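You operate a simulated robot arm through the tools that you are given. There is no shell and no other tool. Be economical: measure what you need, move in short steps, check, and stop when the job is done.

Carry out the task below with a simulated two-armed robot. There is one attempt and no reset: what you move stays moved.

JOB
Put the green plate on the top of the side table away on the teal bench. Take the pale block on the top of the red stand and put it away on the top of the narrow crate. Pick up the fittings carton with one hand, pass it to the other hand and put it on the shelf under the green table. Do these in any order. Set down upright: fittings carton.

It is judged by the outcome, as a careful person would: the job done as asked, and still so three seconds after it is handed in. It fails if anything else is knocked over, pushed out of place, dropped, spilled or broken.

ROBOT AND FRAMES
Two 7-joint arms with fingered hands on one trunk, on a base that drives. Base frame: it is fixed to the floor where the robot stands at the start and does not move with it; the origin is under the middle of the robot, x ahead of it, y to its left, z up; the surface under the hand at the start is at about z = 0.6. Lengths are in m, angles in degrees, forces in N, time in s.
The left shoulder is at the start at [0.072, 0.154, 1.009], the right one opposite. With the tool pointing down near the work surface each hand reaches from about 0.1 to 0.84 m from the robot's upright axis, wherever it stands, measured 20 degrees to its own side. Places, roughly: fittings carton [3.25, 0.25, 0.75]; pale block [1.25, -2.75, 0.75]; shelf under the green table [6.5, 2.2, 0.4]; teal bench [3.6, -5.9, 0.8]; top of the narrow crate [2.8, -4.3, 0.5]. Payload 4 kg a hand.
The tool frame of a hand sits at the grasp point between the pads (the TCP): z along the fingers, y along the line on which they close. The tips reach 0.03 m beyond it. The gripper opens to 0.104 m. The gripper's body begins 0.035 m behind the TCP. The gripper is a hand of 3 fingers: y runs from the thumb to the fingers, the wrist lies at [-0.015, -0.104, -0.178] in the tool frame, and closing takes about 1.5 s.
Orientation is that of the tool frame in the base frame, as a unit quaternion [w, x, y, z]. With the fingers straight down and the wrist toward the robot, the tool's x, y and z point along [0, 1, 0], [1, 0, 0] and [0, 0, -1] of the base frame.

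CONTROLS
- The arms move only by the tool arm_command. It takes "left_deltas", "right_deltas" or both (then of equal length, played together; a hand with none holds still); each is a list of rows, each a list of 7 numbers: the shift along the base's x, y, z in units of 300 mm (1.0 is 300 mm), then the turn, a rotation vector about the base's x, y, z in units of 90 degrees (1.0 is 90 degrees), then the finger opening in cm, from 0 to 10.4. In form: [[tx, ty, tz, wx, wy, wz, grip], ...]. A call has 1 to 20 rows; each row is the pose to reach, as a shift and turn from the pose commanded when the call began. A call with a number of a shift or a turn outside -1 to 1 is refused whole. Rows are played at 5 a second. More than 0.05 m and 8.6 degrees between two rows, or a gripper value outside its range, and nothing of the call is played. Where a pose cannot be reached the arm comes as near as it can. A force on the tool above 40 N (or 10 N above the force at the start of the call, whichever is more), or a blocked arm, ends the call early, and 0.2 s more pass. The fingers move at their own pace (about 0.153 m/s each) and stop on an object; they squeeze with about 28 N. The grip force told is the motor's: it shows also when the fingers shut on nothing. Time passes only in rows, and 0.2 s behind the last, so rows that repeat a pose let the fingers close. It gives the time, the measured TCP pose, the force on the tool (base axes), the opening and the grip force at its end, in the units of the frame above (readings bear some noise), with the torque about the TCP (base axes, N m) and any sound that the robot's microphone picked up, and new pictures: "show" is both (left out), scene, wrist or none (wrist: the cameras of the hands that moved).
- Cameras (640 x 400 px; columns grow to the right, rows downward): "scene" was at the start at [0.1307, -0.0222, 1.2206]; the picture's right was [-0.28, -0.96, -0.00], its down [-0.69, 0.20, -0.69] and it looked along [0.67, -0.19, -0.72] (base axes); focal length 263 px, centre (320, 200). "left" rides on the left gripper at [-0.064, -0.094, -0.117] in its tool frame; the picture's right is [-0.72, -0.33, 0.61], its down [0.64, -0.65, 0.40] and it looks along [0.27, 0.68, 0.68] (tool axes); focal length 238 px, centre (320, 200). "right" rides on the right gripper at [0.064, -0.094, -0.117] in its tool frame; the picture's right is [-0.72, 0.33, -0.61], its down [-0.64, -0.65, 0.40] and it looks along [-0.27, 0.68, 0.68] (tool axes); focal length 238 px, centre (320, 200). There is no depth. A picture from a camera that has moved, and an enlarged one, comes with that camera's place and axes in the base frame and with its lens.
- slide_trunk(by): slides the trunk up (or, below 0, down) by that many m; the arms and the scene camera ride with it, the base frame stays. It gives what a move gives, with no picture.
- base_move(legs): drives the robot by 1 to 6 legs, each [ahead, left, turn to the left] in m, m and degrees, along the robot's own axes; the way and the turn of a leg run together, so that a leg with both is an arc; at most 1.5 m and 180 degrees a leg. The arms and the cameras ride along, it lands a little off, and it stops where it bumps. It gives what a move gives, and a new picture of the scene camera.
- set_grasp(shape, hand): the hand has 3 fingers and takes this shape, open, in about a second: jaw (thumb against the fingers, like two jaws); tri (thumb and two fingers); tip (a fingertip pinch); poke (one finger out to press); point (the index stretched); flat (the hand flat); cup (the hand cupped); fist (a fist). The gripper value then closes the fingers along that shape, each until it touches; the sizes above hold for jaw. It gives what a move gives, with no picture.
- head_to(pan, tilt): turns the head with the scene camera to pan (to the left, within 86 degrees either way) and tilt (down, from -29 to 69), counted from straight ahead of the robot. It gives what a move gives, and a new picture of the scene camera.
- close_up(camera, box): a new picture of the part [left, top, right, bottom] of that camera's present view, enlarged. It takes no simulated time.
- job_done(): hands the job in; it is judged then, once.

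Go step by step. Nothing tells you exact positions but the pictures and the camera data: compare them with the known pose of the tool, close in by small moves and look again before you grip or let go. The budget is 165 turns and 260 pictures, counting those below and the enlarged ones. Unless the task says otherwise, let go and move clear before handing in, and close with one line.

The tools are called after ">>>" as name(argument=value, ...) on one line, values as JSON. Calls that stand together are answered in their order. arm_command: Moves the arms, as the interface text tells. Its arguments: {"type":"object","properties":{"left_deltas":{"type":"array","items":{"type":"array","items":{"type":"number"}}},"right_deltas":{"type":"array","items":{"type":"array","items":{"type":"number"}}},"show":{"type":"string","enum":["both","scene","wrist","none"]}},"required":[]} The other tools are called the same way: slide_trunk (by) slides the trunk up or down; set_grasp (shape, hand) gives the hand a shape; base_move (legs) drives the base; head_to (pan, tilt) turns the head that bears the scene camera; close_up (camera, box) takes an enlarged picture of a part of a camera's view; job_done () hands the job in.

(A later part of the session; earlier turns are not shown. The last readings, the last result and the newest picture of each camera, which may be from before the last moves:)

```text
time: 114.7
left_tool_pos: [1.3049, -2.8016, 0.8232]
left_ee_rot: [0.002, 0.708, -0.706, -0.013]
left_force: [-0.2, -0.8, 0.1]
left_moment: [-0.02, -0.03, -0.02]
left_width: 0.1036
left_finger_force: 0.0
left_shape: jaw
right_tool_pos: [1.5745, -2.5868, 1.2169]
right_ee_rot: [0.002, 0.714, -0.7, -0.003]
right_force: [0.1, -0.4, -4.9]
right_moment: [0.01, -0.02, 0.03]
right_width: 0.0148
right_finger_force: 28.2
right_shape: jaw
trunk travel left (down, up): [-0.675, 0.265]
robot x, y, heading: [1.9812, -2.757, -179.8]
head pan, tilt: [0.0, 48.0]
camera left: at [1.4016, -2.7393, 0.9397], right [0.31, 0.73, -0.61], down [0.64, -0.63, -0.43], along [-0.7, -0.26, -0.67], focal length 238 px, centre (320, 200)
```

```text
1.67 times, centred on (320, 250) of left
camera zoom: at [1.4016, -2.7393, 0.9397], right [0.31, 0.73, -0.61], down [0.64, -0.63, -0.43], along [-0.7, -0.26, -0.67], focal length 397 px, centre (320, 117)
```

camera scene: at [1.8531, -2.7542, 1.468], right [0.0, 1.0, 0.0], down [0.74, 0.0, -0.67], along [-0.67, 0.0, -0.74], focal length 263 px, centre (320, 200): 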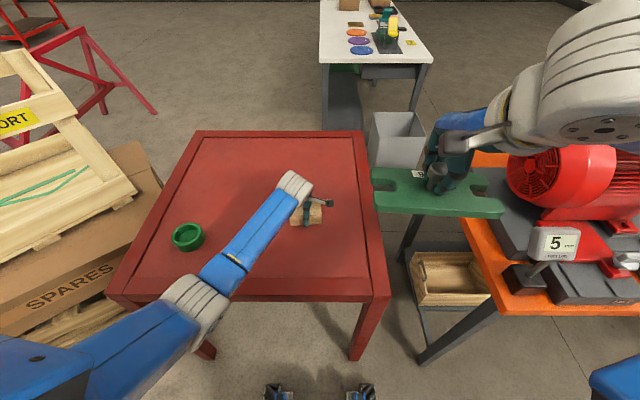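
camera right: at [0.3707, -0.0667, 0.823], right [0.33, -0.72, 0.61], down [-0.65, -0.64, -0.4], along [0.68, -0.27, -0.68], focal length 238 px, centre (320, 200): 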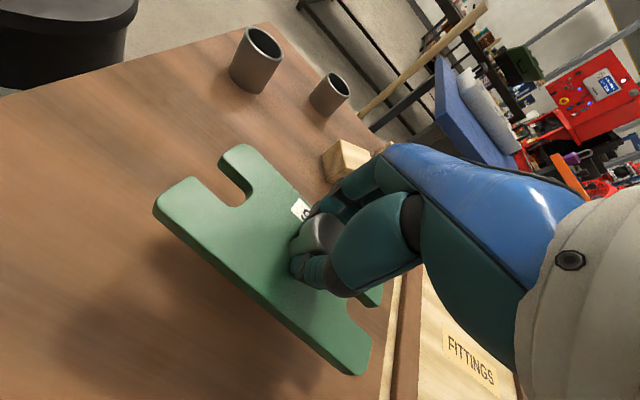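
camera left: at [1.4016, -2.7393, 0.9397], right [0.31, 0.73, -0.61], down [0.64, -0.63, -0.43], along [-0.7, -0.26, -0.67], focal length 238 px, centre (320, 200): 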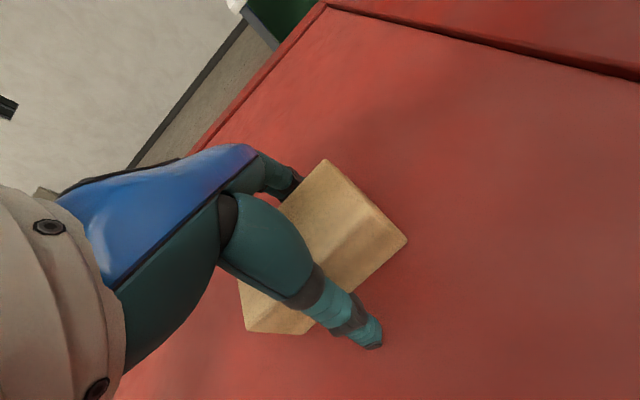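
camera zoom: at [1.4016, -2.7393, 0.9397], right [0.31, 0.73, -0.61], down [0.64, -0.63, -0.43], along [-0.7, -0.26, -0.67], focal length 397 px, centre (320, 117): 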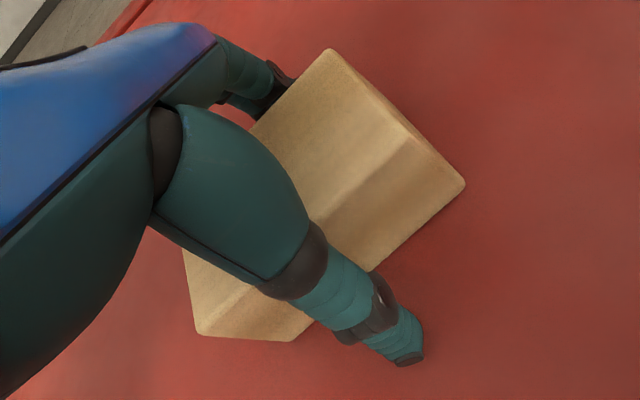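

The block is properly between thumb and fingers and contact is gone. Closing now.

>>> arm_command(left_deltas=[[0, 0, 0, 0, 0, 0, 7], [0, 0, 0, 0, 0, 0, 4], [0, 0, 0, 0, 0, 0, 2], [0, 0, 0, 0, 0, 0, 0], [0, 0, 0, 0, 0, 0, 0], [0, 0, 0, 0, 0, 0, 0]], show="wrist")

```text
time: 116.1
left_tool_pos: [1.3047, -2.8006, 0.8263]
left_ee_rot: [0.004, 0.707, -0.707, -0.015]
left_force: [1.3, 0.7, 4.3]
left_moment: [0.05, -0.25, 0.05]
left_width: 0.0549
left_finger_force: 27.7
left_shape: jaw
right_tool_pos: [1.5747, -2.5854, 1.2181]
right_ee_rot: [0.002, 0.714, -0.7, -0.005]
right_force: [0.6, -0.4, -5.0]
right_moment: [0.02, 0.0, 0.01]
right_width: 0.0147
right_finger_force: 27.7
right_shape: jaw
trunk travel left (down, up): [-0.675, 0.265]
robot x, y, heading: [1.987, -2.7598, -179.9]
head pan, tilt: [0.0, 48.0]
camera left: at [1.4015, -2.7387, 0.9414], right [0.31, 0.73, -0.61], down [0.64, -0.63, -0.43], along [-0.7, -0.26, -0.67], focal length 238 px, centre (320, 200)
```

left: 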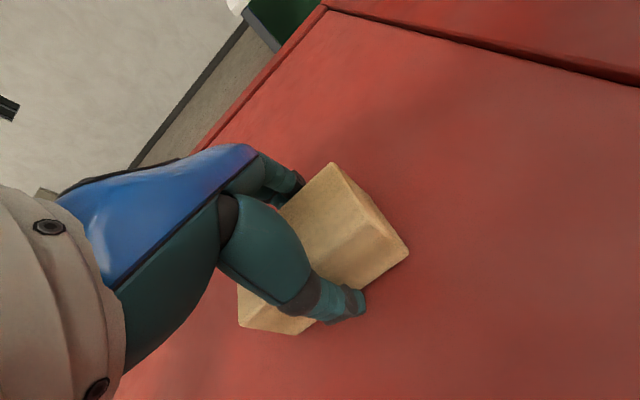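

Gripped at 55 mm. I'll lift and draw back the left hand.

>>> arm_command(left_deltas=[[0, 0, 0.08, 0, 0, 0, 0], [0, 0, 0.2, 0, 0, 0, 0], [0, 0, 0.32, 0, 0, 0, 0], [0.1, -0.1, 0.36, 0, 0, 0, 0], [0.2, -0.2, 0.4, 0, 0, 0, 0], [0.3, -0.3, 0.45, 0, 0, 0, 0], [0.4, -0.4, 0.5, 0, 0, 0, 0], [0.5, -0.5, 0.55, 0, 0, 0, 0], [0.6, -0.6, 0.6, 0, 0, 0, 0], [0.7, -0.7, 0.65, 0, 0, 0, 0], [0.8, -0.78, 0.7, 0, 0, 0, 0], [0.9, -0.85, 0.75, 0, 0, 0, 0], [0.95, -0.85, 0.85, 0, 0, 0, 0], [0.95, -0.85, 0.95, 0, 0, 0, 0]])

```text
time: 119.1
left_tool_pos: [1.566, -3.051, 1.0465]
left_ee_rot: [0.0, -0.707, 0.707, 0.014]
left_force: [-0.9, 0.0, -0.6]
left_moment: [0.04, 0.0, 0.02]
left_width: 0.0541
left_finger_force: 28.0
left_shape: jaw
left hand out of reach, approached as far as the arm can: row 12, 13, 14
right_tool_pos: [1.573, -2.587, 1.2177]
right_ee_rot: [0.002, 0.714, -0.7, -0.003]
right_force: [0.4, -0.7, -6.0]
right_moment: [-0.03, -0.03, 0.0]
right_width: 0.0145
right_finger_force: 28.0
right_shape: jaw
trunk travel left (down, up): [-0.675, 0.265]
robot x, y, heading: [1.98, -2.7555, -179.8]
head pan, tilt: [0.0, 48.0]
camera scene: at [1.8511, -2.756, 1.4678], right [0.0, 1.0, 0.0], down [0.75, 0.0, -0.67], along [-0.67, 0.0, -0.75], focal length 263 px, centre (320, 200)
camera left: at [1.6623, -2.9895, 1.1622], right [0.31, 0.73, -0.61], down [0.64, -0.63, -0.43], along [-0.7, -0.26, -0.67], focal length 238 px, centre (320, 200)
```

scene: 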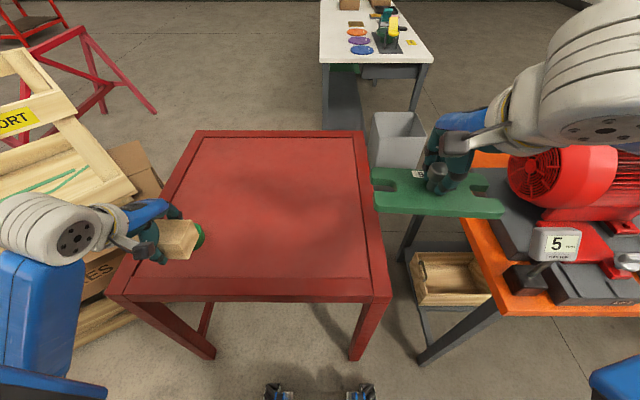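
left: 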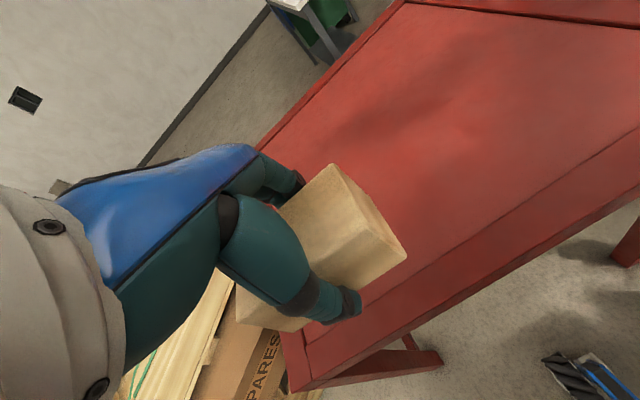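

The block is held. I'll raise the trunk, back off, turn to face -y and drive to near the narrow crate.

>>> slide_trunk(by=0.2)

>>> base_move(legs=[[-0.25, 0, 0], [0, 0, 90], [0.85, 0, 0]])

>>> head_to(pan=25, tilt=45)

```text
time: 121.3
left_tool_pos: [1.5664, -3.0502, 1.2452]
left_ee_rot: [-0.001, -0.707, 0.707, 0.015]
left_force: [0.5, 0.2, -2.1]
left_moment: [-0.04, -0.02, -0.02]
left_width: 0.0541
left_finger_force: 28.1
left_shape: jaw
right_tool_pos: [1.5727, -2.588, 1.4174]
right_ee_rot: [0.0, 0.714, -0.7, -0.004]
right_force: [0.3, -0.6, -5.3]
right_moment: [-0.01, 0.0, -0.01]
right_width: 0.0148
right_finger_force: 27.5
right_shape: jaw
trunk travel left (down, up): [-0.875, 0.065]
robot x, y, heading: [1.9859, -2.757, -179.3]
head pan, tilt: [0.0, 48.0]
```

```text
time: 131.0
left_tool_pos: [2.5253, -4.017, 1.246]
left_ee_rot: [0.012, 1.0, -0.001, -0.009]
left_force: [-0.1, 1.1, -1.7]
left_moment: [0.01, -0.01, 0.04]
left_width: 0.0539
left_finger_force: 28.0
left_shape: jaw
right_tool_pos: [2.0618, -4.0094, 1.42]
right_ee_rot: [0.005, 1.0, 0.01, -0.003]
right_force: [0.3, 0.5, -5.6]
right_moment: [0.03, 0.0, -0.04]
right_width: 0.0146
right_finger_force: 27.9
right_shape: jaw
trunk travel left (down, up): [-0.875, 0.065]
robot x, y, heading: [2.2328, -3.6066, -90.0]
head pan, tilt: [0.0, 48.0]
camera scene: at [2.2342, -3.7314, 1.6682], right [-1.0, 0.0, 0.0], down [0.0, 0.74, -0.67], along [0.0, -0.67, -0.74], focal length 263 px, centre (320, 200)
```

scene: 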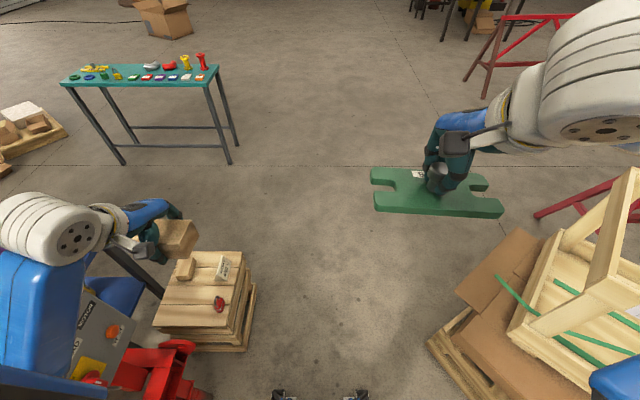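

```text
time: 131.9
left_tool_pos: [2.5266, -4.0187, 1.2462]
left_ee_rot: [0.012, 1.0, -0.001, -0.009]
left_force: [-0.4, 0.6, -2.0]
left_moment: [0.01, 0.03, 0.0]
left_width: 0.0535
left_finger_force: 28.0
left_shape: jaw
right_tool_pos: [2.062, -4.0105, 1.4193]
right_ee_rot: [0.005, 1.0, 0.008, -0.003]
right_force: [-0.3, -0.5, -5.3]
right_moment: [-0.01, 0.0, -0.01]
right_width: 0.0146
right_finger_force: 27.6
right_shape: jaw
trunk travel left (down, up): [-0.875, 0.065]
robot x, y, heading: [2.235, -3.6028, -89.8]
head pan, tilt: [25.0, 45.0]
camera scene: at [2.2687, -3.729, 1.6721], right [-0.91, -0.42, 0.0], down [-0.3, 0.64, -0.71], along [0.3, -0.64, -0.71], focal length 263 px, centre (320, 200)
```

scene: 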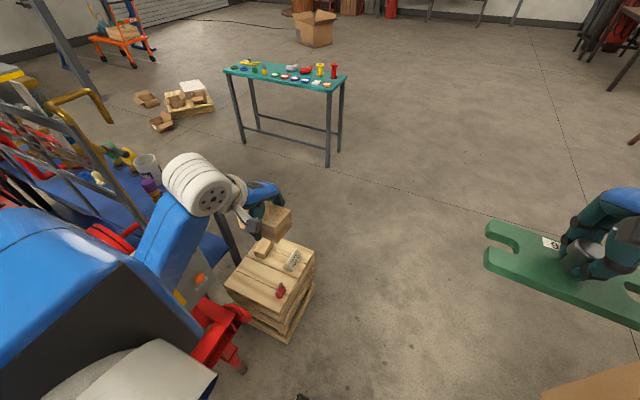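

The narrow crate's top has three small items on it; a free spot lies near its left front. I'll zoom in to plan the placement.

>>> close_up(camera="scene", box=[160, 200, 360, 360])

>>> close_up(camera="scene", box=[200, 40, 380, 170])

```text
2.50 times, centred on (260, 280) of scene
camera zoom: at [2.2687, -3.729, 1.6721], right [-0.91, -0.42, 0.0], down [-0.3, 0.64, -0.71], along [0.3, -0.64, -0.71], focal length 658 px, centre (470, 0)
```

zoom: 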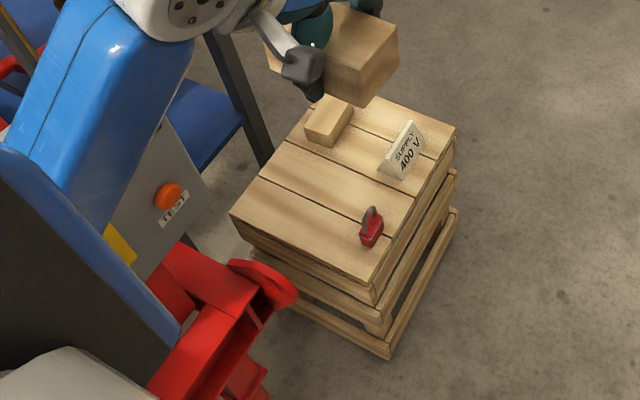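

```text
3.08 times, centred on (290, 105) of scene
camera zoom: at [2.2687, -3.729, 1.6721], right [-0.91, -0.42, 0.0], down [-0.3, 0.64, -0.71], along [0.3, -0.64, -0.71], focal length 809 px, centre (412, 492)
```

zoom: 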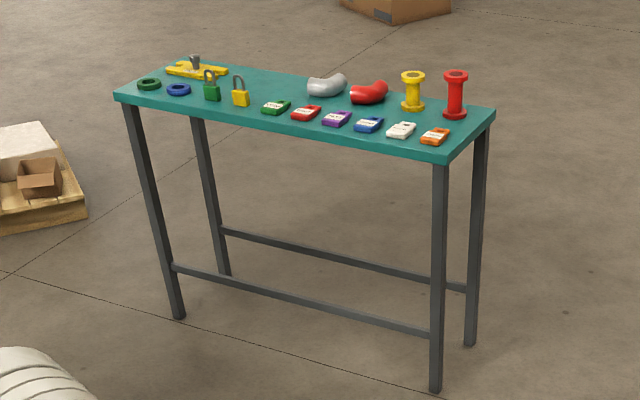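

The free area on the crate is about [2.83, -4.18]. I'll drive past and turn to face +x so the arm comes in over the open side.

>>> base_move(legs=[[0.73, -0.09, 0], [0, 0, 90]])

>>> slide_trunk(by=-0.35)

>>> head_to(pan=12, tilt=50)

```text
time: 139.7
left_tool_pos: [2.5659, -4.047, 1.246]
left_ee_rot: [0.015, 0.716, 0.698, 0.001]
left_force: [0.0, 0.4, -2.2]
left_moment: [-0.08, -0.02, -0.02]
left_width: 0.0533
left_finger_force: 28.1
left_shape: jaw
right_tool_pos: [2.5477, -4.5086, 1.4172]
right_ee_rot: [0.005, 0.709, 0.705, 0.001]
right_force: [1.0, 0.3, -5.3]
right_moment: [0.0, 0.01, 0.0]
right_width: 0.0144
right_finger_force: 27.9
right_shape: jaw
trunk travel left (down, up): [-0.875, 0.065]
robot x, y, heading: [2.1402, -4.3296, -1.4]
head pan, tilt: [25.0, 45.0]
camera scene: at [2.272, -4.2967, 1.6721], right [0.4, -0.92, 0.0], down [-0.65, -0.28, -0.71], along [0.65, 0.29, -0.71], focal length 263 px, centre (320, 200)
```

scene: 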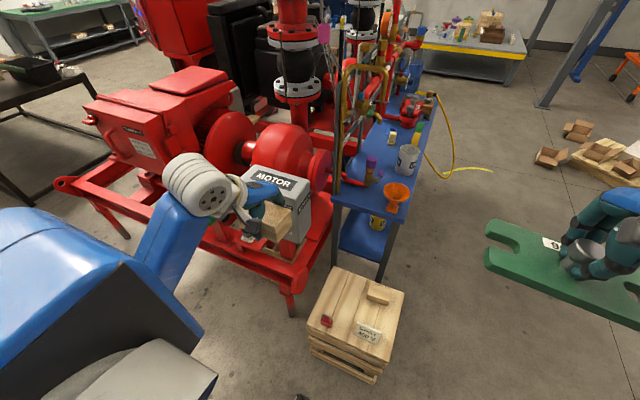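

```text
time: 143.1
left_tool_pos: [2.5653, -4.0451, 0.8968]
left_ee_rot: [0.016, 0.716, 0.698, 0.001]
left_force: [-0.5, 0.0, -0.9]
left_moment: [-0.03, 0.0, 0.04]
left_width: 0.0529
left_finger_force: 27.9
left_shape: jaw
right_tool_pos: [2.546, -4.5075, 1.0677]
right_ee_rot: [0.004, 0.709, 0.705, 0.001]
right_force: [-0.5, 0.2, -4.8]
right_moment: [0.03, 0.0, -0.01]
right_width: 0.0144
right_finger_force: 28.4
right_shape: jaw
trunk travel left (down, up): [-0.525, 0.415]
robot x, y, heading: [2.1425, -4.3267, -1.2]
head pan, tilt: [25.0, 45.0]
```

```text
time: 143.8
left_tool_pos: [2.5646, -4.045, 0.8963]
left_ee_rot: [0.015, 0.716, 0.698, 0.002]
left_force: [0.4, -0.2, -1.4]
left_moment: [0.0, 0.03, -0.01]
left_width: 0.053
left_finger_force: 27.3
left_shape: jaw
right_tool_pos: [2.5455, -4.5086, 1.0682]
right_ee_rot: [0.005, 0.709, 0.706, 0.001]
right_force: [1.2, -0.3, -4.7]
right_moment: [-0.01, -0.01, 0.01]
right_width: 0.0145
right_finger_force: 28.0
right_shape: jaw
trunk travel left (down, up): [-0.525, 0.415]
robot x, y, heading: [2.1419, -4.3268, -1.3]
head pan, tilt: [12.0, 50.0]
camera scene: at [2.2724, -4.3143, 1.3152], right [0.19, -0.98, 0.0], down [-0.75, -0.14, -0.64], along [0.63, 0.12, -0.77], focal length 263 px, centre (320, 200)
```

scene: 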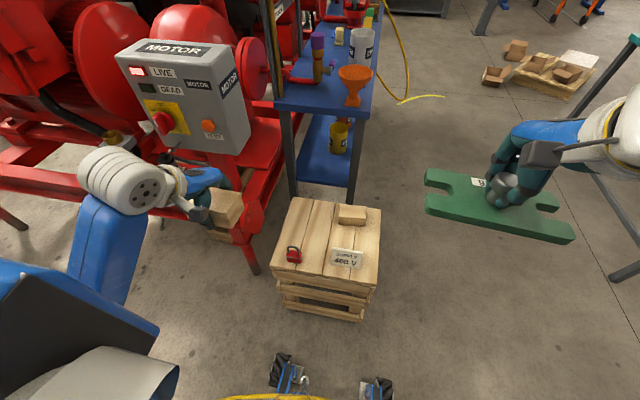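

The crate top spans x 2.64–2.96, y -4.44 to -4.07 at z≈0.45. I'll bring the block above the free spot [2.835, -4.175].

>>> arm_command(left_deltas=[[0.11, -0.054, -0.05, 0, 0, 0, 0], [0.22, -0.108, -0.1, 0, 0, 0, 0], [0.33, -0.162, -0.15, 0, 0, 0, 0], [0.44, -0.216, -0.2, 0, 0, 0, 0], [0.55, -0.27, -0.25, 0, 0, 0, 0], [0.66, -0.325, -0.3, 0, 0, 0, 0], [0.78, -0.38, -0.36, 0, 0, 0, 0], [0.9, -0.433, -0.42, 0, 0, 0, 0], [0.9, -0.433, -0.55, 0, 0, 0, 0], [0.9, -0.433, -0.7, 0, 0, 0, 0]])

>>> close_up(camera="scene", box=[220, 150, 420, 310])

```text
time: 146.0
left_tool_pos: [2.8362, -4.1773, 0.6865]
left_ee_rot: [0.015, 0.716, 0.698, 0.001]
left_force: [0.4, 0.8, -2.2]
left_moment: [-0.01, -0.02, -0.01]
left_width: 0.0528
left_finger_force: 28.1
left_shape: jaw
right_tool_pos: [2.546, -4.5095, 1.0672]
right_ee_rot: [0.005, 0.708, 0.706, 0.001]
right_force: [-0.1, 0.0, -5.6]
right_moment: [-0.01, 0.01, -0.01]
right_width: 0.0145
right_finger_force: 28.0
right_shape: jaw
trunk travel left (down, up): [-0.525, 0.415]
robot x, y, heading: [2.1421, -4.3266, -1.3]
head pan, tilt: [12.0, 50.0]
camera scene: at [2.2741, -4.3149, 1.3151], right [0.19, -0.98, 0.0], down [-0.76, -0.14, -0.64], along [0.63, 0.12, -0.77], focal length 263 px, centre (320, 200)
camera left: at [2.737, -4.2356, 0.802], right [-0.33, -0.72, -0.61], down [-0.63, 0.65, -0.43], along [0.71, 0.24, -0.67], focal length 238 px, centre (320, 200)
```

scene: 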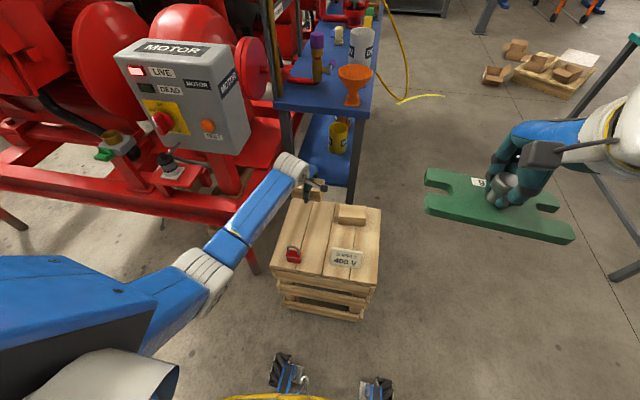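
left: 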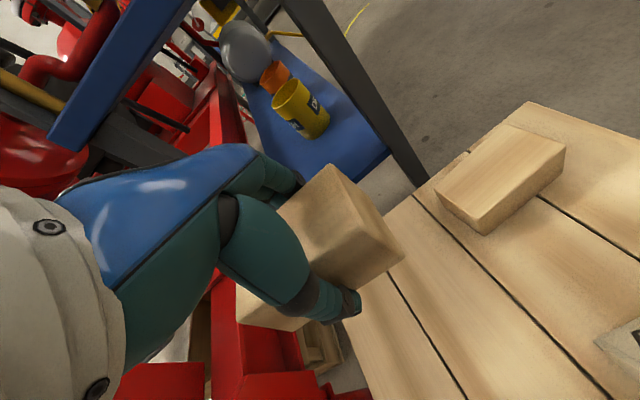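

```text
2.50 times, centred on (320, 230) of scene
camera zoom: at [2.2741, -4.3149, 1.3151], right [0.19, -0.98, 0.0], down [-0.76, -0.14, -0.64], along [0.63, 0.12, -0.77], focal length 658 px, centre (320, 125)
```

zoom: 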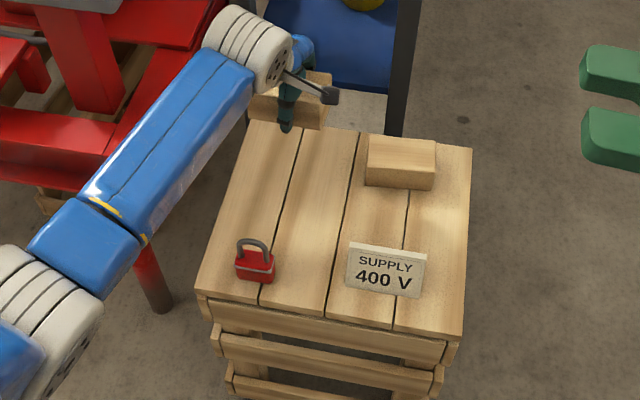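

The vertical projection lands on free boards between the left edge and the small block. I'll shift 1 cm right and descend to just above.

>>> arm_command(left_deltas=[[0, -0.03, -0.12, 0, 0, 0, 0], [0, -0.03, -0.24, 0, 0, 0, 0], [0, -0.03, -0.36, 0, 0, 0, 0], [0, -0.03, -0.46, 0, 0, 0, 0], [0, -0.03, -0.52, 0, 0, 0, 0]])

>>> close_up(camera="scene", box=[250, 170, 390, 280])

```text
time: 147.2
left_tool_pos: [2.837, -4.1861, 0.5329]
left_ee_rot: [0.017, 0.716, 0.698, 0.005]
left_force: [1.0, 0.2, 2.5]
left_moment: [0.01, 0.07, 0.0]
left_width: 0.0528
left_finger_force: 28.1
left_shape: jaw
right_tool_pos: [2.5461, -4.5114, 1.068]
right_ee_rot: [0.004, 0.709, 0.705, 0.002]
right_force: [-0.3, -0.3, -4.7]
right_moment: [0.02, 0.0, 0.01]
right_width: 0.0145
right_finger_force: 28.4
right_shape: jaw
trunk travel left (down, up): [-0.525, 0.415]
robot x, y, heading: [2.1449, -4.3277, -1.2]
head pan, tilt: [12.0, 50.0]
camera scene: at [2.2729, -4.3165, 1.3154], right [0.19, -0.98, 0.0], down [-0.75, -0.14, -0.64], along [0.63, 0.12, -0.77], focal length 263 px, centre (320, 200)
camera left: at [2.7373, -4.245, 0.6473], right [-0.33, -0.72, -0.61], down [-0.62, 0.65, -0.43], along [0.71, 0.24, -0.66], focal length 238 px, centre (320, 200)
```

scene: 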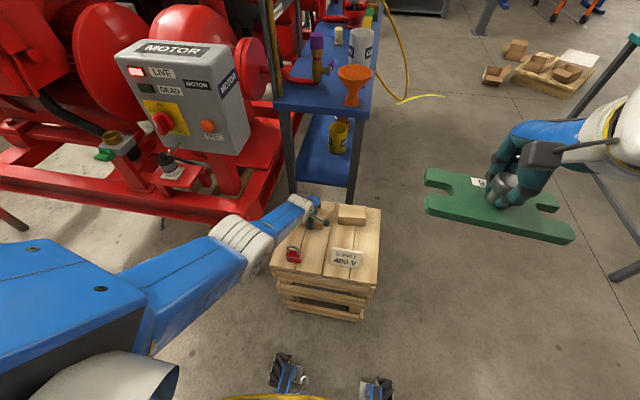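
left: 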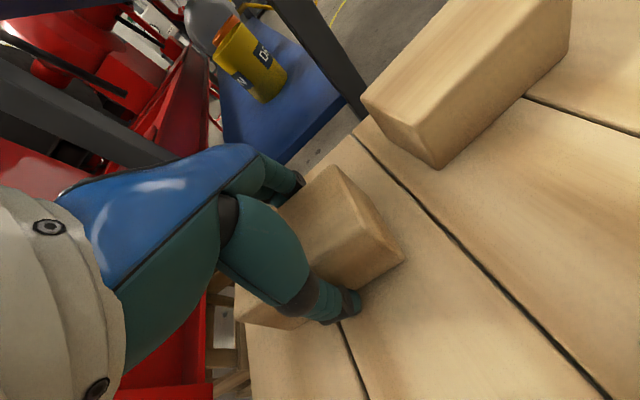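

```text
3.64 times, centred on (320, 225) of scene
camera zoom: at [2.2729, -4.3165, 1.3154], right [0.19, -0.98, 0.0], down [-0.75, -0.14, -0.64], along [0.63, 0.12, -0.77], focal length 956 px, centre (320, 109)
```

zoom: 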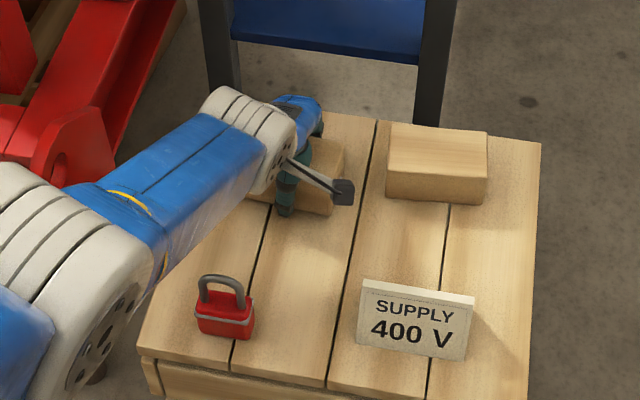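

First contact is felt at TCP z≈0.533. I'll nudge the block another 1 cm inward while slightly lifted, then set it down gently.

>>> arm_command(left_deltas=[[0, 0, 0.03, 0, 0, 0, 0], [0, -0.033, 0.03, 0, 0, 0, 0], [0, -0.033, 0.03, 0, 0, 0, 0], [0, -0.033, 0.0, 0, 0, 0, 0], [0, -0.033, -0.01, 0, 0, 0, 0], [0, -0.033, -0.015, 0, 0, 0, 0]], show="wrist")

```text
time: 148.6
left_tool_pos: [2.8341, -4.1956, 0.5323]
left_ee_rot: [0.018, 0.716, 0.698, 0.005]
left_force: [4.6, -1.0, 13.1]
left_moment: [0.03, 0.43, 0.04]
left_width: 0.0515
left_finger_force: 27.8
left_shape: jaw
left hand out of reach, approached as far as the arm can: row 6
right_tool_pos: [2.5444, -4.5101, 1.0686]
right_ee_rot: [0.005, 0.709, 0.705, 0.002]
right_force: [0.4, -0.1, -4.7]
right_moment: [-0.02, 0.02, 0.0]
right_width: 0.0148
right_finger_force: 27.9
right_shape: jaw
trunk travel left (down, up): [-0.525, 0.415]
robot x, y, heading: [2.1415, -4.3288, -1.4]
head pan, tilt: [12.0, 50.0]
camera left: at [2.7347, -4.2547, 0.6471], right [-0.33, -0.72, -0.61], down [-0.62, 0.65, -0.44], along [0.71, 0.24, -0.66], focal length 238 px, centre (320, 200)
```

left: 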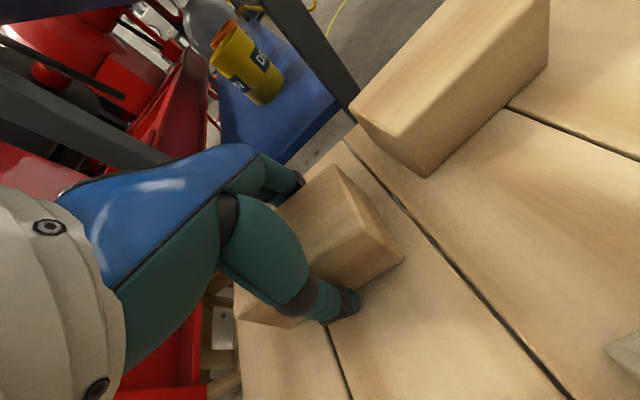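

The block rests on the crate (13 N). I'll open slowly.

>>> arm_command(left_deltas=[[0, 0, 0.01, 0, 0, 0, 5.5], [0, 0, 0.01, 0, 0, 0, 6.5], [0, 0, 0.01, 0, 0, 0, 8], [0, 0, 0.01, 0, 0, 0, 10.4], [0, 0, 0.01, 0, 0, 0, 10.4], [0, 0, 0.01, 0, 0, 0, 10.4]], show="wrist")

```text
time: 150.0
left_tool_pos: [2.8328, -4.1947, 0.5305]
left_ee_rot: [0.015, 0.716, 0.698, 0.001]
left_force: [0.3, 0.3, -0.9]
left_moment: [-0.03, -0.01, -0.01]
left_width: 0.1035
left_finger_force: 0.1
left_shape: jaw
right_tool_pos: [2.5457, -4.51, 1.0679]
right_ee_rot: [0.006, 0.709, 0.705, 0.001]
right_force: [-0.5, 0.0, -5.0]
right_moment: [-0.02, 0.02, 0.01]
right_width: 0.0145
right_finger_force: 28.7
right_shape: jaw
trunk travel left (down, up): [-0.525, 0.415]
robot x, y, heading: [2.1409, -4.3286, -1.1]
head pan, tilt: [12.0, 50.0]
camera left: at [2.7335, -4.2542, 0.6471], right [-0.33, -0.72, -0.61], down [-0.63, 0.65, -0.43], along [0.71, 0.24, -0.67], focal length 238 px, centre (320, 200)
```

left: 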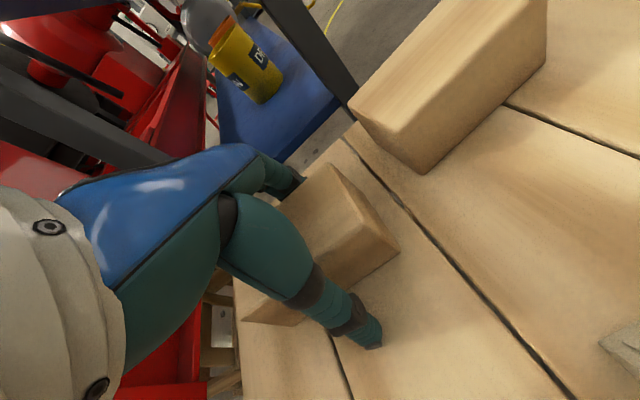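

The block stands free. I'll rise straight up and retract the left hand.

>>> arm_command(left_deltas=[[0, 0, 0.1, 0, 0, 0, 10.4], [0, 0, 0.22, 0, 0, 0, 10.4], [0, 0, 0.36, 0, 0, 0, 10.4], [0, 0, 0.5, 0, 0, 0, 10.4], [0, 0, 0.64, 0, 0, 0, 10.4], [-0.11, 0.02, 0.74, 0, 0, 0, 10.4], [-0.22, 0.05, 0.84, 0, 0, 0, 10.4], [-0.34, 0.08, 0.92, 0, 0, 0, 10.4], [-0.46, 0.12, 1.0, 0, 0, 0, 10.4], [-0.6, 0.16, 1.0, 0, 0, 0, 10.4], [-0.74, 0.2, 1.0, 0, 0, 0, 10.4]], show="scene")

>>> close_up(camera="scene", box=[240, 170, 420, 330])

```text
time: 152.4
left_tool_pos: [2.6079, -4.1336, 0.8327]
left_ee_rot: [0.016, 0.716, 0.697, 0.002]
left_force: [0.4, -0.1, -0.8]
left_moment: [0.01, 0.01, -0.03]
left_width: 0.1037
left_finger_force: 0.1
left_shape: jaw
right_tool_pos: [2.5428, -4.5084, 1.0681]
right_ee_rot: [0.005, 0.709, 0.706, 0.002]
right_force: [-0.2, 0.3, -5.2]
right_moment: [0.03, 0.03, 0.0]
right_width: 0.0145
right_finger_force: 28.5
right_shape: jaw
trunk travel left (down, up): [-0.525, 0.415]
robot x, y, heading: [2.141, -4.327, -1.3]
head pan, tilt: [12.0, 50.0]
camera scene: at [2.2704, -4.3145, 1.3155], right [0.19, -0.98, 0.0], down [-0.75, -0.14, -0.64], along [0.63, 0.12, -0.77], focal length 263 px, centre (320, 200)
```

scene: 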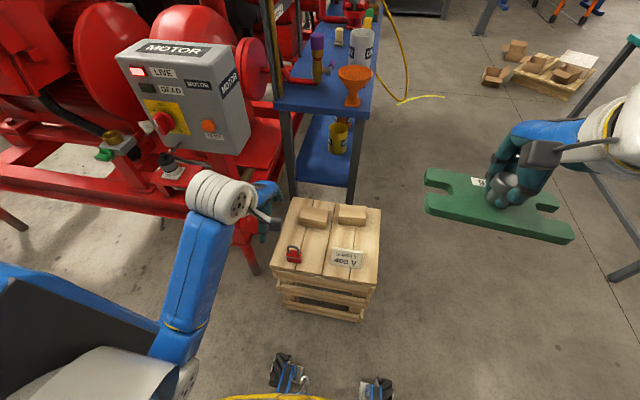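

```text
2.50 times, centred on (330, 250) of scene
camera zoom: at [2.2704, -4.3145, 1.3155], right [0.19, -0.98, 0.0], down [-0.75, -0.14, -0.64], along [0.63, 0.12, -0.77], focal length 658 px, centre (295, 75)
```

zoom: 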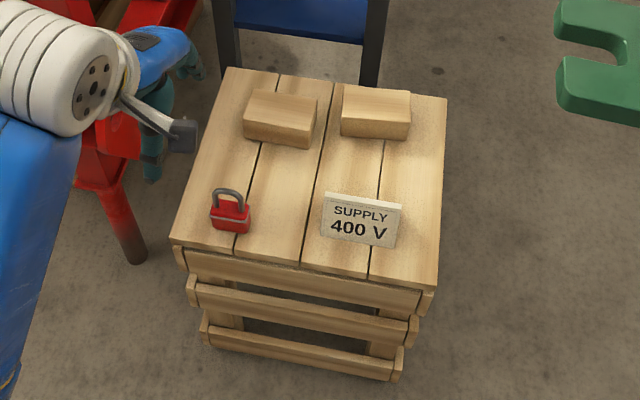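

The block is placed well. Next I'll turn toward the teal bench and approach to find a free spot for the plate.

>>> slide_trunk(by=0.3)

>>> base_move(legs=[[-0.1, -0.1, 0], [0, 0, -90], [0.6, 0, 0], [0, 1.3, 0]])

>>> head_to(pan=0, tilt=50)

```text
time: 155.4
left_tool_pos: [2.6112, -4.135, 1.1317]
left_ee_rot: [0.015, 0.715, 0.699, 0.002]
left_force: [0.0, 0.0, 0.3]
left_moment: [-0.03, 0.01, 0.03]
left_width: 0.1038
left_finger_force: 0.1
left_shape: jaw
right_tool_pos: [2.5455, -4.5099, 1.3683]
right_ee_rot: [0.005, 0.709, 0.705, 0.001]
right_force: [0.9, 0.0, -4.5]
right_moment: [0.02, 0.0, -0.01]
right_width: 0.0145
right_finger_force: 28.6
right_shape: jaw
trunk travel left (down, up): [-0.825, 0.115]
robot x, y, heading: [2.1415, -4.3304, -1.0]
head pan, tilt: [12.0, 50.0]
```

```text
time: 169.6
left_tool_pos: [3.5044, -5.5107, 1.1321]
left_ee_rot: [0.012, 1.0, -0.012, -0.008]
left_force: [0.0, -0.8, 0.3]
left_moment: [0.01, -0.02, -0.02]
left_width: 0.1039
left_finger_force: 0.1
left_shape: jaw
right_tool_pos: [3.1288, -5.4454, 1.368]
right_ee_rot: [0.004, 1.0, -0.002, -0.002]
right_force: [-0.5, 0.5, -5.5]
right_moment: [-0.01, 0.01, 0.0]
right_width: 0.0147
right_finger_force: 28.1
right_shape: jaw
trunk travel left (down, up): [-0.825, 0.115]
robot x, y, heading: [3.3127, -5.0429, -91.3]
head pan, tilt: [12.0, 50.0]
camera scene: at [3.3226, -5.171, 1.6152], right [-0.98, -0.19, 0.0], down [-0.14, 0.75, -0.64], along [0.12, -0.63, -0.77], focal length 263 px, centre (320, 200)
```

scene: 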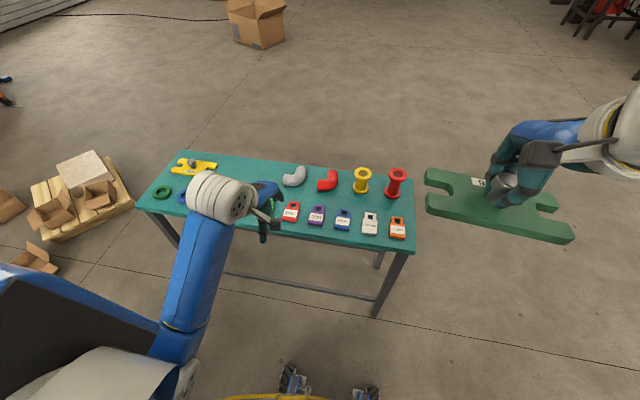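

```text
time: 170.3
left_tool_pos: [3.5065, -5.5093, 1.1316]
left_ee_rot: [0.012, 1.0, -0.012, -0.01]
left_force: [0.7, 0.0, -0.2]
left_moment: [0.01, 0.0, -0.01]
left_width: 0.1035
left_finger_force: 0.0
left_shape: jaw
right_tool_pos: [3.1304, -5.4454, 1.3693]
right_ee_rot: [0.004, 1.0, -0.002, -0.003]
right_force: [-0.4, -0.2, -6.6]
right_moment: [0.0, 0.01, 0.01]
right_width: 0.0147
right_finger_force: 27.5
right_shape: jaw
trunk travel left (down, up): [-0.825, 0.115]
robot x, y, heading: [3.3151, -5.0421, -91.3]
head pan, tilt: [0.0, 50.0]
camera scene: at [3.3094, -5.1726, 1.6152], right [-1.0, 0.02, 0.0], down [0.02, 0.77, -0.64], along [-0.01, -0.64, -0.77], focal length 263 px, centre (320, 200)
```

scene: 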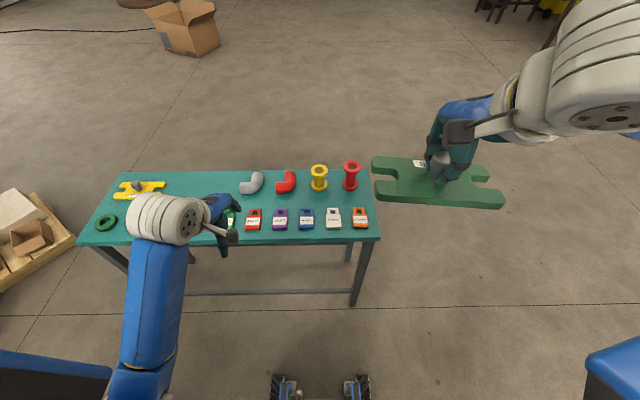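

The bench's back row has a gap between the yellow plate and the silver elbow, at about x 3.66–3.95 — a natural slot for the green plate at [3.805, -5.915]. I'll move the left hand out of the way and reposition.

>>> arm_command(left_deltas=[[0.1, 0.03, 0.1, 0, 0, 0, 10.4], [0.2, 0.06, 0.2, 0, 0, 0, 10.4], [0.3, 0.1, 0.3, 0, 0, 0, 10.4], [0.4, 0.14, 0.4, 0, 0, 0, 10.4], [0.5, 0.18, 0.5, 0, 0, 0, 10.4], [0.6, 0.22, 0.6, 0, 0, 0, 10.4]], show="none")

>>> base_move(legs=[[0, 0.64, 1.3], [0.2, 0, 0]])

>>> head_to(pan=-10, tilt=55)

```text
time: 171.7
left_tool_pos: [3.6888, -5.4428, 1.3142]
left_ee_rot: [0.013, 1.0, -0.013, -0.01]
left_force: [-0.1, -0.4, 0.4]
left_moment: [-0.07, 0.06, 0.03]
left_width: 0.1038
left_finger_force: 0.1
left_shape: jaw
right_tool_pos: [3.1351, -5.4434, 1.3687]
right_ee_rot: [0.006, 1.0, -0.002, -0.004]
right_force: [-0.5, 0.6, -5.9]
right_moment: [0.02, 0.0, 0.0]
right_width: 0.0144
right_finger_force: 28.2
right_shape: jaw
trunk travel left (down, up): [-0.825, 0.115]
robot x, y, heading: [3.3125, -5.046, -91.3]
head pan, tilt: [0.0, 50.0]
```

```text
time: 176.5
left_tool_pos: [4.3345, -5.6376, 1.3157]
left_ee_rot: [0.015, 1.0, -0.003, -0.009]
left_force: [-1.0, -0.2, -0.5]
left_moment: [0.0, -0.04, -0.01]
left_width: 0.1038
left_finger_force: 0.1
left_shape: jaw
right_tool_pos: [3.7801, -5.6496, 1.3705]
right_ee_rot: [0.007, 1.0, 0.008, -0.004]
right_force: [0.6, -0.1, -4.9]
right_moment: [0.01, -0.01, -0.01]
right_width: 0.0143
right_finger_force: 27.8
right_shape: jaw
trunk travel left (down, up): [-0.825, 0.115]
robot x, y, heading: [3.9532, -5.2514, -89.9]
head pan, tilt: [0.0, 50.0]
camera scene: at [3.9522, -5.3731, 1.6158], right [-1.0, 0.0, 0.0], down [0.0, 0.76, -0.64], along [0.0, -0.64, -0.76], focal length 263 px, centre (320, 200)
```

scene: 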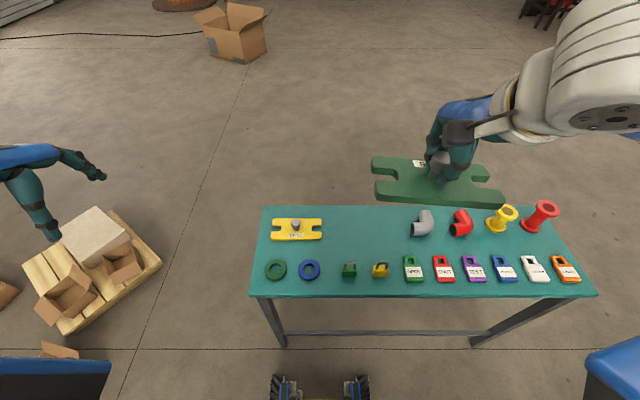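

```text
time: 177.2
left_tool_pos: [4.3338, -5.6395, 1.3149]
left_ee_rot: [0.014, 1.0, -0.003, -0.009]
left_force: [0.6, 0.2, 0.2]
left_moment: [0.0, 0.03, 0.0]
left_width: 0.1037
left_finger_force: 0.1
left_shape: jaw
right_tool_pos: [3.7785, -5.6518, 1.3692]
right_ee_rot: [0.007, 1.0, 0.007, -0.004]
right_force: [-0.1, 0.4, -5.0]
right_moment: [0.0, 0.02, -0.02]
right_width: 0.0143
right_finger_force: 27.9
right_shape: jaw
trunk travel left (down, up): [-0.825, 0.115]
robot x, y, heading: [3.9505, -5.2521, -90.1]
head pan, tilt: [-10.0, 55.0]
camera scene: at [3.9386, -5.3712, 1.609], right [-0.98, 0.17, 0.0], down [0.14, 0.81, -0.57], along [-0.1, -0.56, -0.82], focal length 263 px, centre (320, 200)
```

scene: 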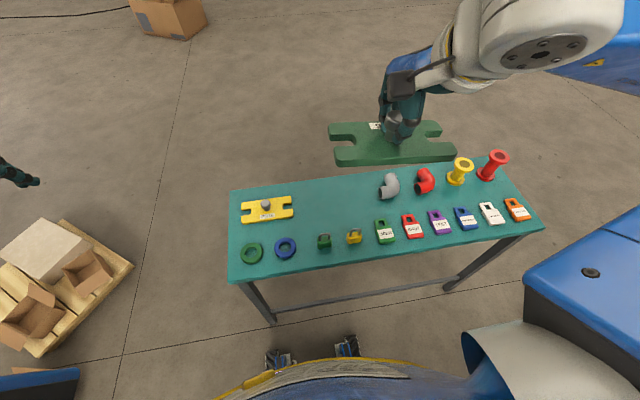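

The slot between the yellow plate and silver elbow spans x 3.60–3.945, y -5.79 to -6.04. I'll lower the trunk and extend the plate over [3.775, -5.92].

>>> slide_trunk(by=-0.2)

>>> arm_command(right_deltas=[[0, -0.05, -0.12, 0, 0, 0, 0], [0, -0.1, -0.24, 0, 0, 0, 0], [0, -0.15, -0.36, 0, 0, 0, 0], [0, -0.27, -0.42, 0, 0, 0, 0], [0, -0.4, -0.48, 0, 0, 0, 0], [0, -0.53, -0.54, 0, 0, 0, 0], [0, -0.66, -0.6, 0, 0, 0, 0], [0, -0.78, -0.66, 0, 0, 0, 0], [-0.01, -0.89, -0.72, 0, 0, 0, 0]])

>>> close_up(camera="scene", box=[200, 130, 460, 300])

```text
time: 179.4
left_tool_pos: [4.3338, -5.6425, 1.1148]
left_ee_rot: [0.013, 1.0, -0.003, -0.01]
left_force: [0.1, 0.4, 0.5]
left_moment: [-0.01, -0.03, 0.02]
left_width: 0.104
left_finger_force: 0.0
left_shape: jaw
right_tool_pos: [3.7793, -5.6529, 1.1696]
right_ee_rot: [0.006, 1.0, 0.008, -0.004]
right_force: [0.2, 0.3, -7.0]
right_moment: [0.0, 0.02, -0.01]
right_width: 0.0146
right_finger_force: 27.9
right_shape: jaw
trunk travel left (down, up): [-0.625, 0.315]
robot x, y, heading: [3.954, -5.2504, -90.1]
head pan, tilt: [-10.0, 55.0]
```

```text
time: 181.4
left_tool_pos: [4.3345, -5.6438, 1.1146]
left_ee_rot: [0.013, 1.0, -0.003, -0.011]
left_force: [0.0, -0.3, -1.0]
left_moment: [0.0, 0.02, 0.0]
left_width: 0.1039
left_finger_force: 0.1
left_shape: jaw
right_tool_pos: [3.7772, -5.9233, 0.951]
right_ee_rot: [0.004, 1.0, 0.009, -0.005]
right_force: [0.1, -0.8, -6.1]
right_moment: [-0.03, 0.01, 0.02]
right_width: 0.0144
right_finger_force: 27.6
right_shape: jaw
right hand out of reach, approached as far as the arm can: row 1, 2
trunk travel left (down, up): [-0.625, 0.315]
robot x, y, heading: [3.9537, -5.2485, -90.1]
head pan, tilt: [-10.0, 55.0]
camera scene: at [3.9411, -5.3759, 1.4085], right [-0.98, 0.18, 0.0], down [0.14, 0.81, -0.57], along [-0.1, -0.56, -0.82], focal length 263 px, centre (320, 200)
camera right: at [3.8413, -5.8252, 1.067], right [-0.71, -0.33, 0.62], down [-0.65, 0.64, -0.41], along [-0.26, -0.7, -0.67], focal length 238 px, centre (320, 200)
```

scene: 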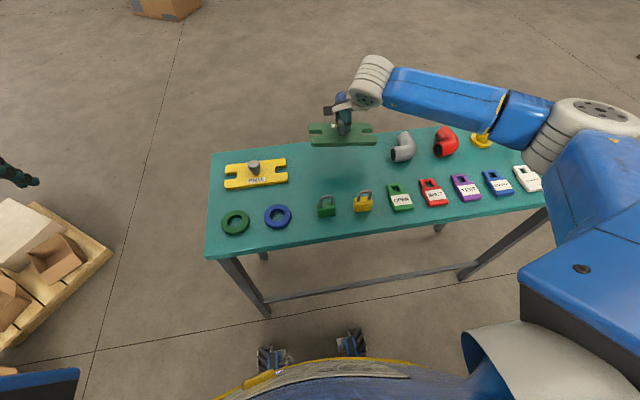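
right: 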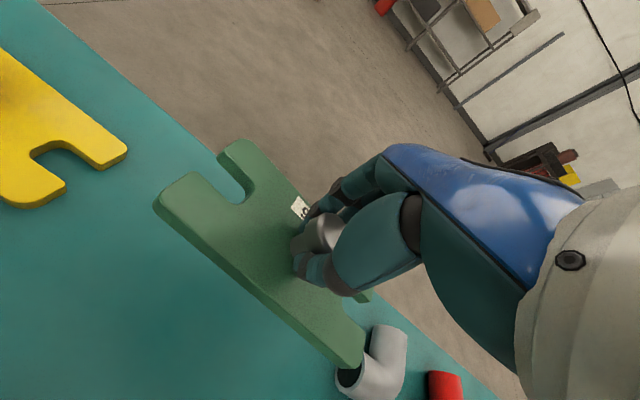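

```text
2.35 times, centred on (330, 215) of scene
camera zoom: at [3.9411, -5.3759, 1.4085], right [-0.98, 0.18, 0.0], down [0.14, 0.81, -0.57], along [-0.1, -0.56, -0.82], focal length 619 px, centre (296, 165)
```

zoom: 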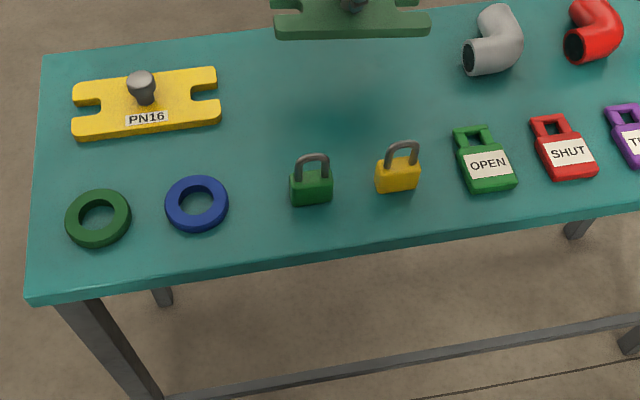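

The plate projects neatly into the slot. I'll lower to just above the bench, then step down to contact.

>>> arm_command(right_deltas=[[0, 0, -0.1, 0, 0, 0, 0], [0, 0, -0.2, 0, 0, 0, 0], [0, 0, -0.3, 0, 0, 0, 0], [0, 0, -0.36, 0, 0, 0, 0], [0, 0, -0.36, 0, 0, 0, 0]])

>>> close_up(camera="scene", box=[260, 90, 440, 220])

```text
time: 182.6
left_tool_pos: [4.3347, -5.6413, 1.1139]
left_ee_rot: [0.014, 1.0, -0.003, -0.011]
left_force: [-0.6, 0.1, -0.8]
left_moment: [0.02, 0.01, -0.02]
left_width: 0.104
left_finger_force: 0.0
left_shape: jaw
right_tool_pos: [3.7787, -5.9211, 0.8462]
right_ee_rot: [0.007, 1.0, 0.007, -0.004]
right_force: [-0.7, -0.4, 1.4]
right_moment: [-0.33, 0.17, 0.03]
right_width: 0.0147
right_finger_force: 28.2
right_shape: jaw
trunk travel left (down, up): [-0.625, 0.315]
robot x, y, heading: [3.9517, -5.2524, -90.3]
head pan, tilt: [-10.0, 55.0]
camera scene: at [3.9406, -5.3729, 1.4089], right [-0.98, 0.18, 0.0], down [0.14, 0.81, -0.57], along [-0.1, -0.56, -0.82], focal length 263 px, centre (320, 200)
camera right: at [3.8412, -5.8235, 0.9612], right [-0.71, -0.33, 0.62], down [-0.65, 0.64, -0.41], along [-0.26, -0.7, -0.67], focal length 238 px, centre (320, 200)
```

scene: 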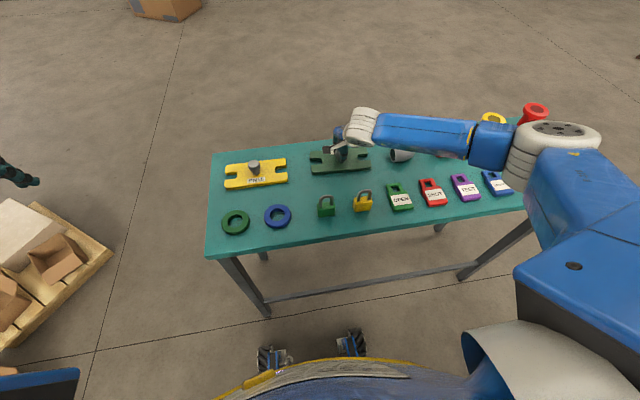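
right: 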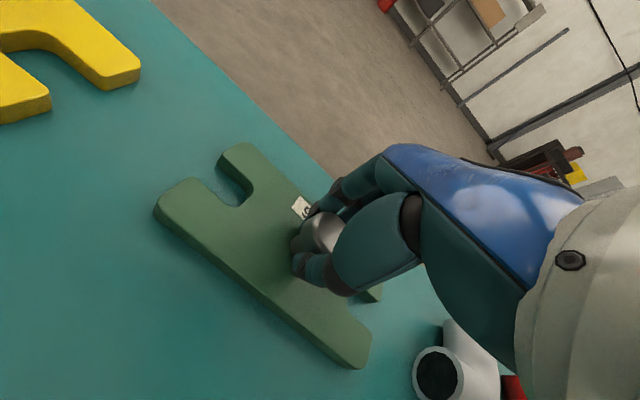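

```text
3.08 times, centred on (350, 155) of scene
camera zoom: at [3.9406, -5.3729, 1.4089], right [-0.98, 0.18, 0.0], down [0.14, 0.81, -0.57], along [-0.1, -0.56, -0.82], focal length 809 px, centre (228, 338)
```

zoom: 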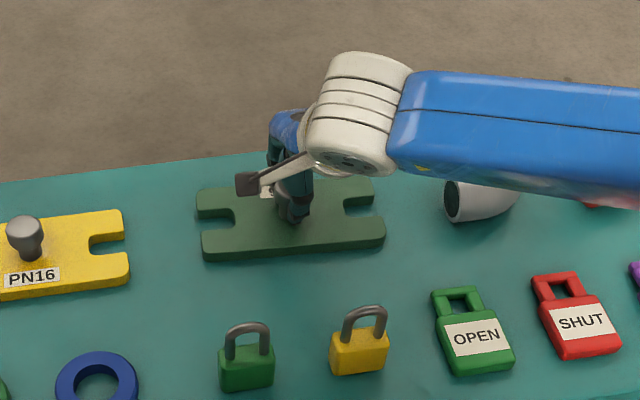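

The plate has begun to touch. I'll lower a few mm more and open.

>>> arm_command(right_deltas=[[0, 0, -0.01, 0, 0, 0, 0], [0, 0, -0.02, 0, 0, 0, 0], [0, 0, -0.02, 0, 0, 0, 0]], show="none")

```text
time: 183.4
left_tool_pos: [4.3365, -5.6393, 1.1166]
left_ee_rot: [0.015, 1.0, -0.003, -0.011]
left_force: [-0.2, 1.0, -0.2]
left_moment: [0.0, -0.04, 0.0]
left_width: 0.1039
left_finger_force: 0.1
left_shape: jaw
right_tool_pos: [3.7785, -5.9202, 0.8447]
right_ee_rot: [0.01, 1.0, 0.008, -0.003]
right_force: [-0.5, -4.8, 25.1]
right_moment: [-0.42, 0.1, -0.03]
right_width: 0.0156
right_finger_force: 27.7
right_shape: jaw
trunk travel left (down, up): [-0.625, 0.315]
robot x, y, heading: [3.9522, -5.2523, -90.1]
head pan, tilt: [-10.0, 55.0]
```

It is firmly seated (25 N). I'll ease up a touch and release gradually.

>>> arm_command(right_deltas=[[0, 0, 0.012, 0, 0, 0, 0], [0, 0, 0.012, 0, 0, 0, 2.5], [0, 0, 0.012, 0, 0, 0, 4], [0, 0, 0.012, 0, 0, 0, 6], [0, 0, 0.012, 0, 0, 0, 10.4], [0, 0, 0.012, 0, 0, 0, 10.4], [0, 0, 0.012, 0, 0, 0, 10.4]], show="wrist")

```text
time: 185.0
left_tool_pos: [4.3343, -5.6417, 1.1135]
left_ee_rot: [0.013, 1.0, -0.002, -0.011]
left_force: [-1.0, -0.1, -0.6]
left_moment: [0.0, 0.03, 0.01]
left_width: 0.1039
left_finger_force: 0.1
left_shape: jaw
right_tool_pos: [3.7775, -5.9195, 0.8427]
right_ee_rot: [0.005, 1.0, 0.008, -0.004]
right_force: [0.5, -0.1, -0.1]
right_moment: [0.02, -0.01, -0.02]
right_width: 0.1038
right_finger_force: 0.1
right_shape: jaw
trunk travel left (down, up): [-0.625, 0.315]
robot x, y, heading: [3.9518, -5.2507, -90.0]
head pan, tilt: [-10.0, 55.0]
camera right: at [3.8405, -5.8222, 0.9576], right [-0.71, -0.33, 0.62], down [-0.65, 0.64, -0.41], along [-0.26, -0.7, -0.67], focal length 238 px, centre (320, 200)
```

right: 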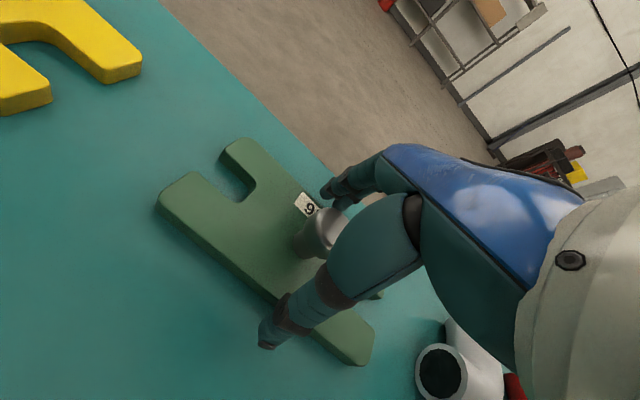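

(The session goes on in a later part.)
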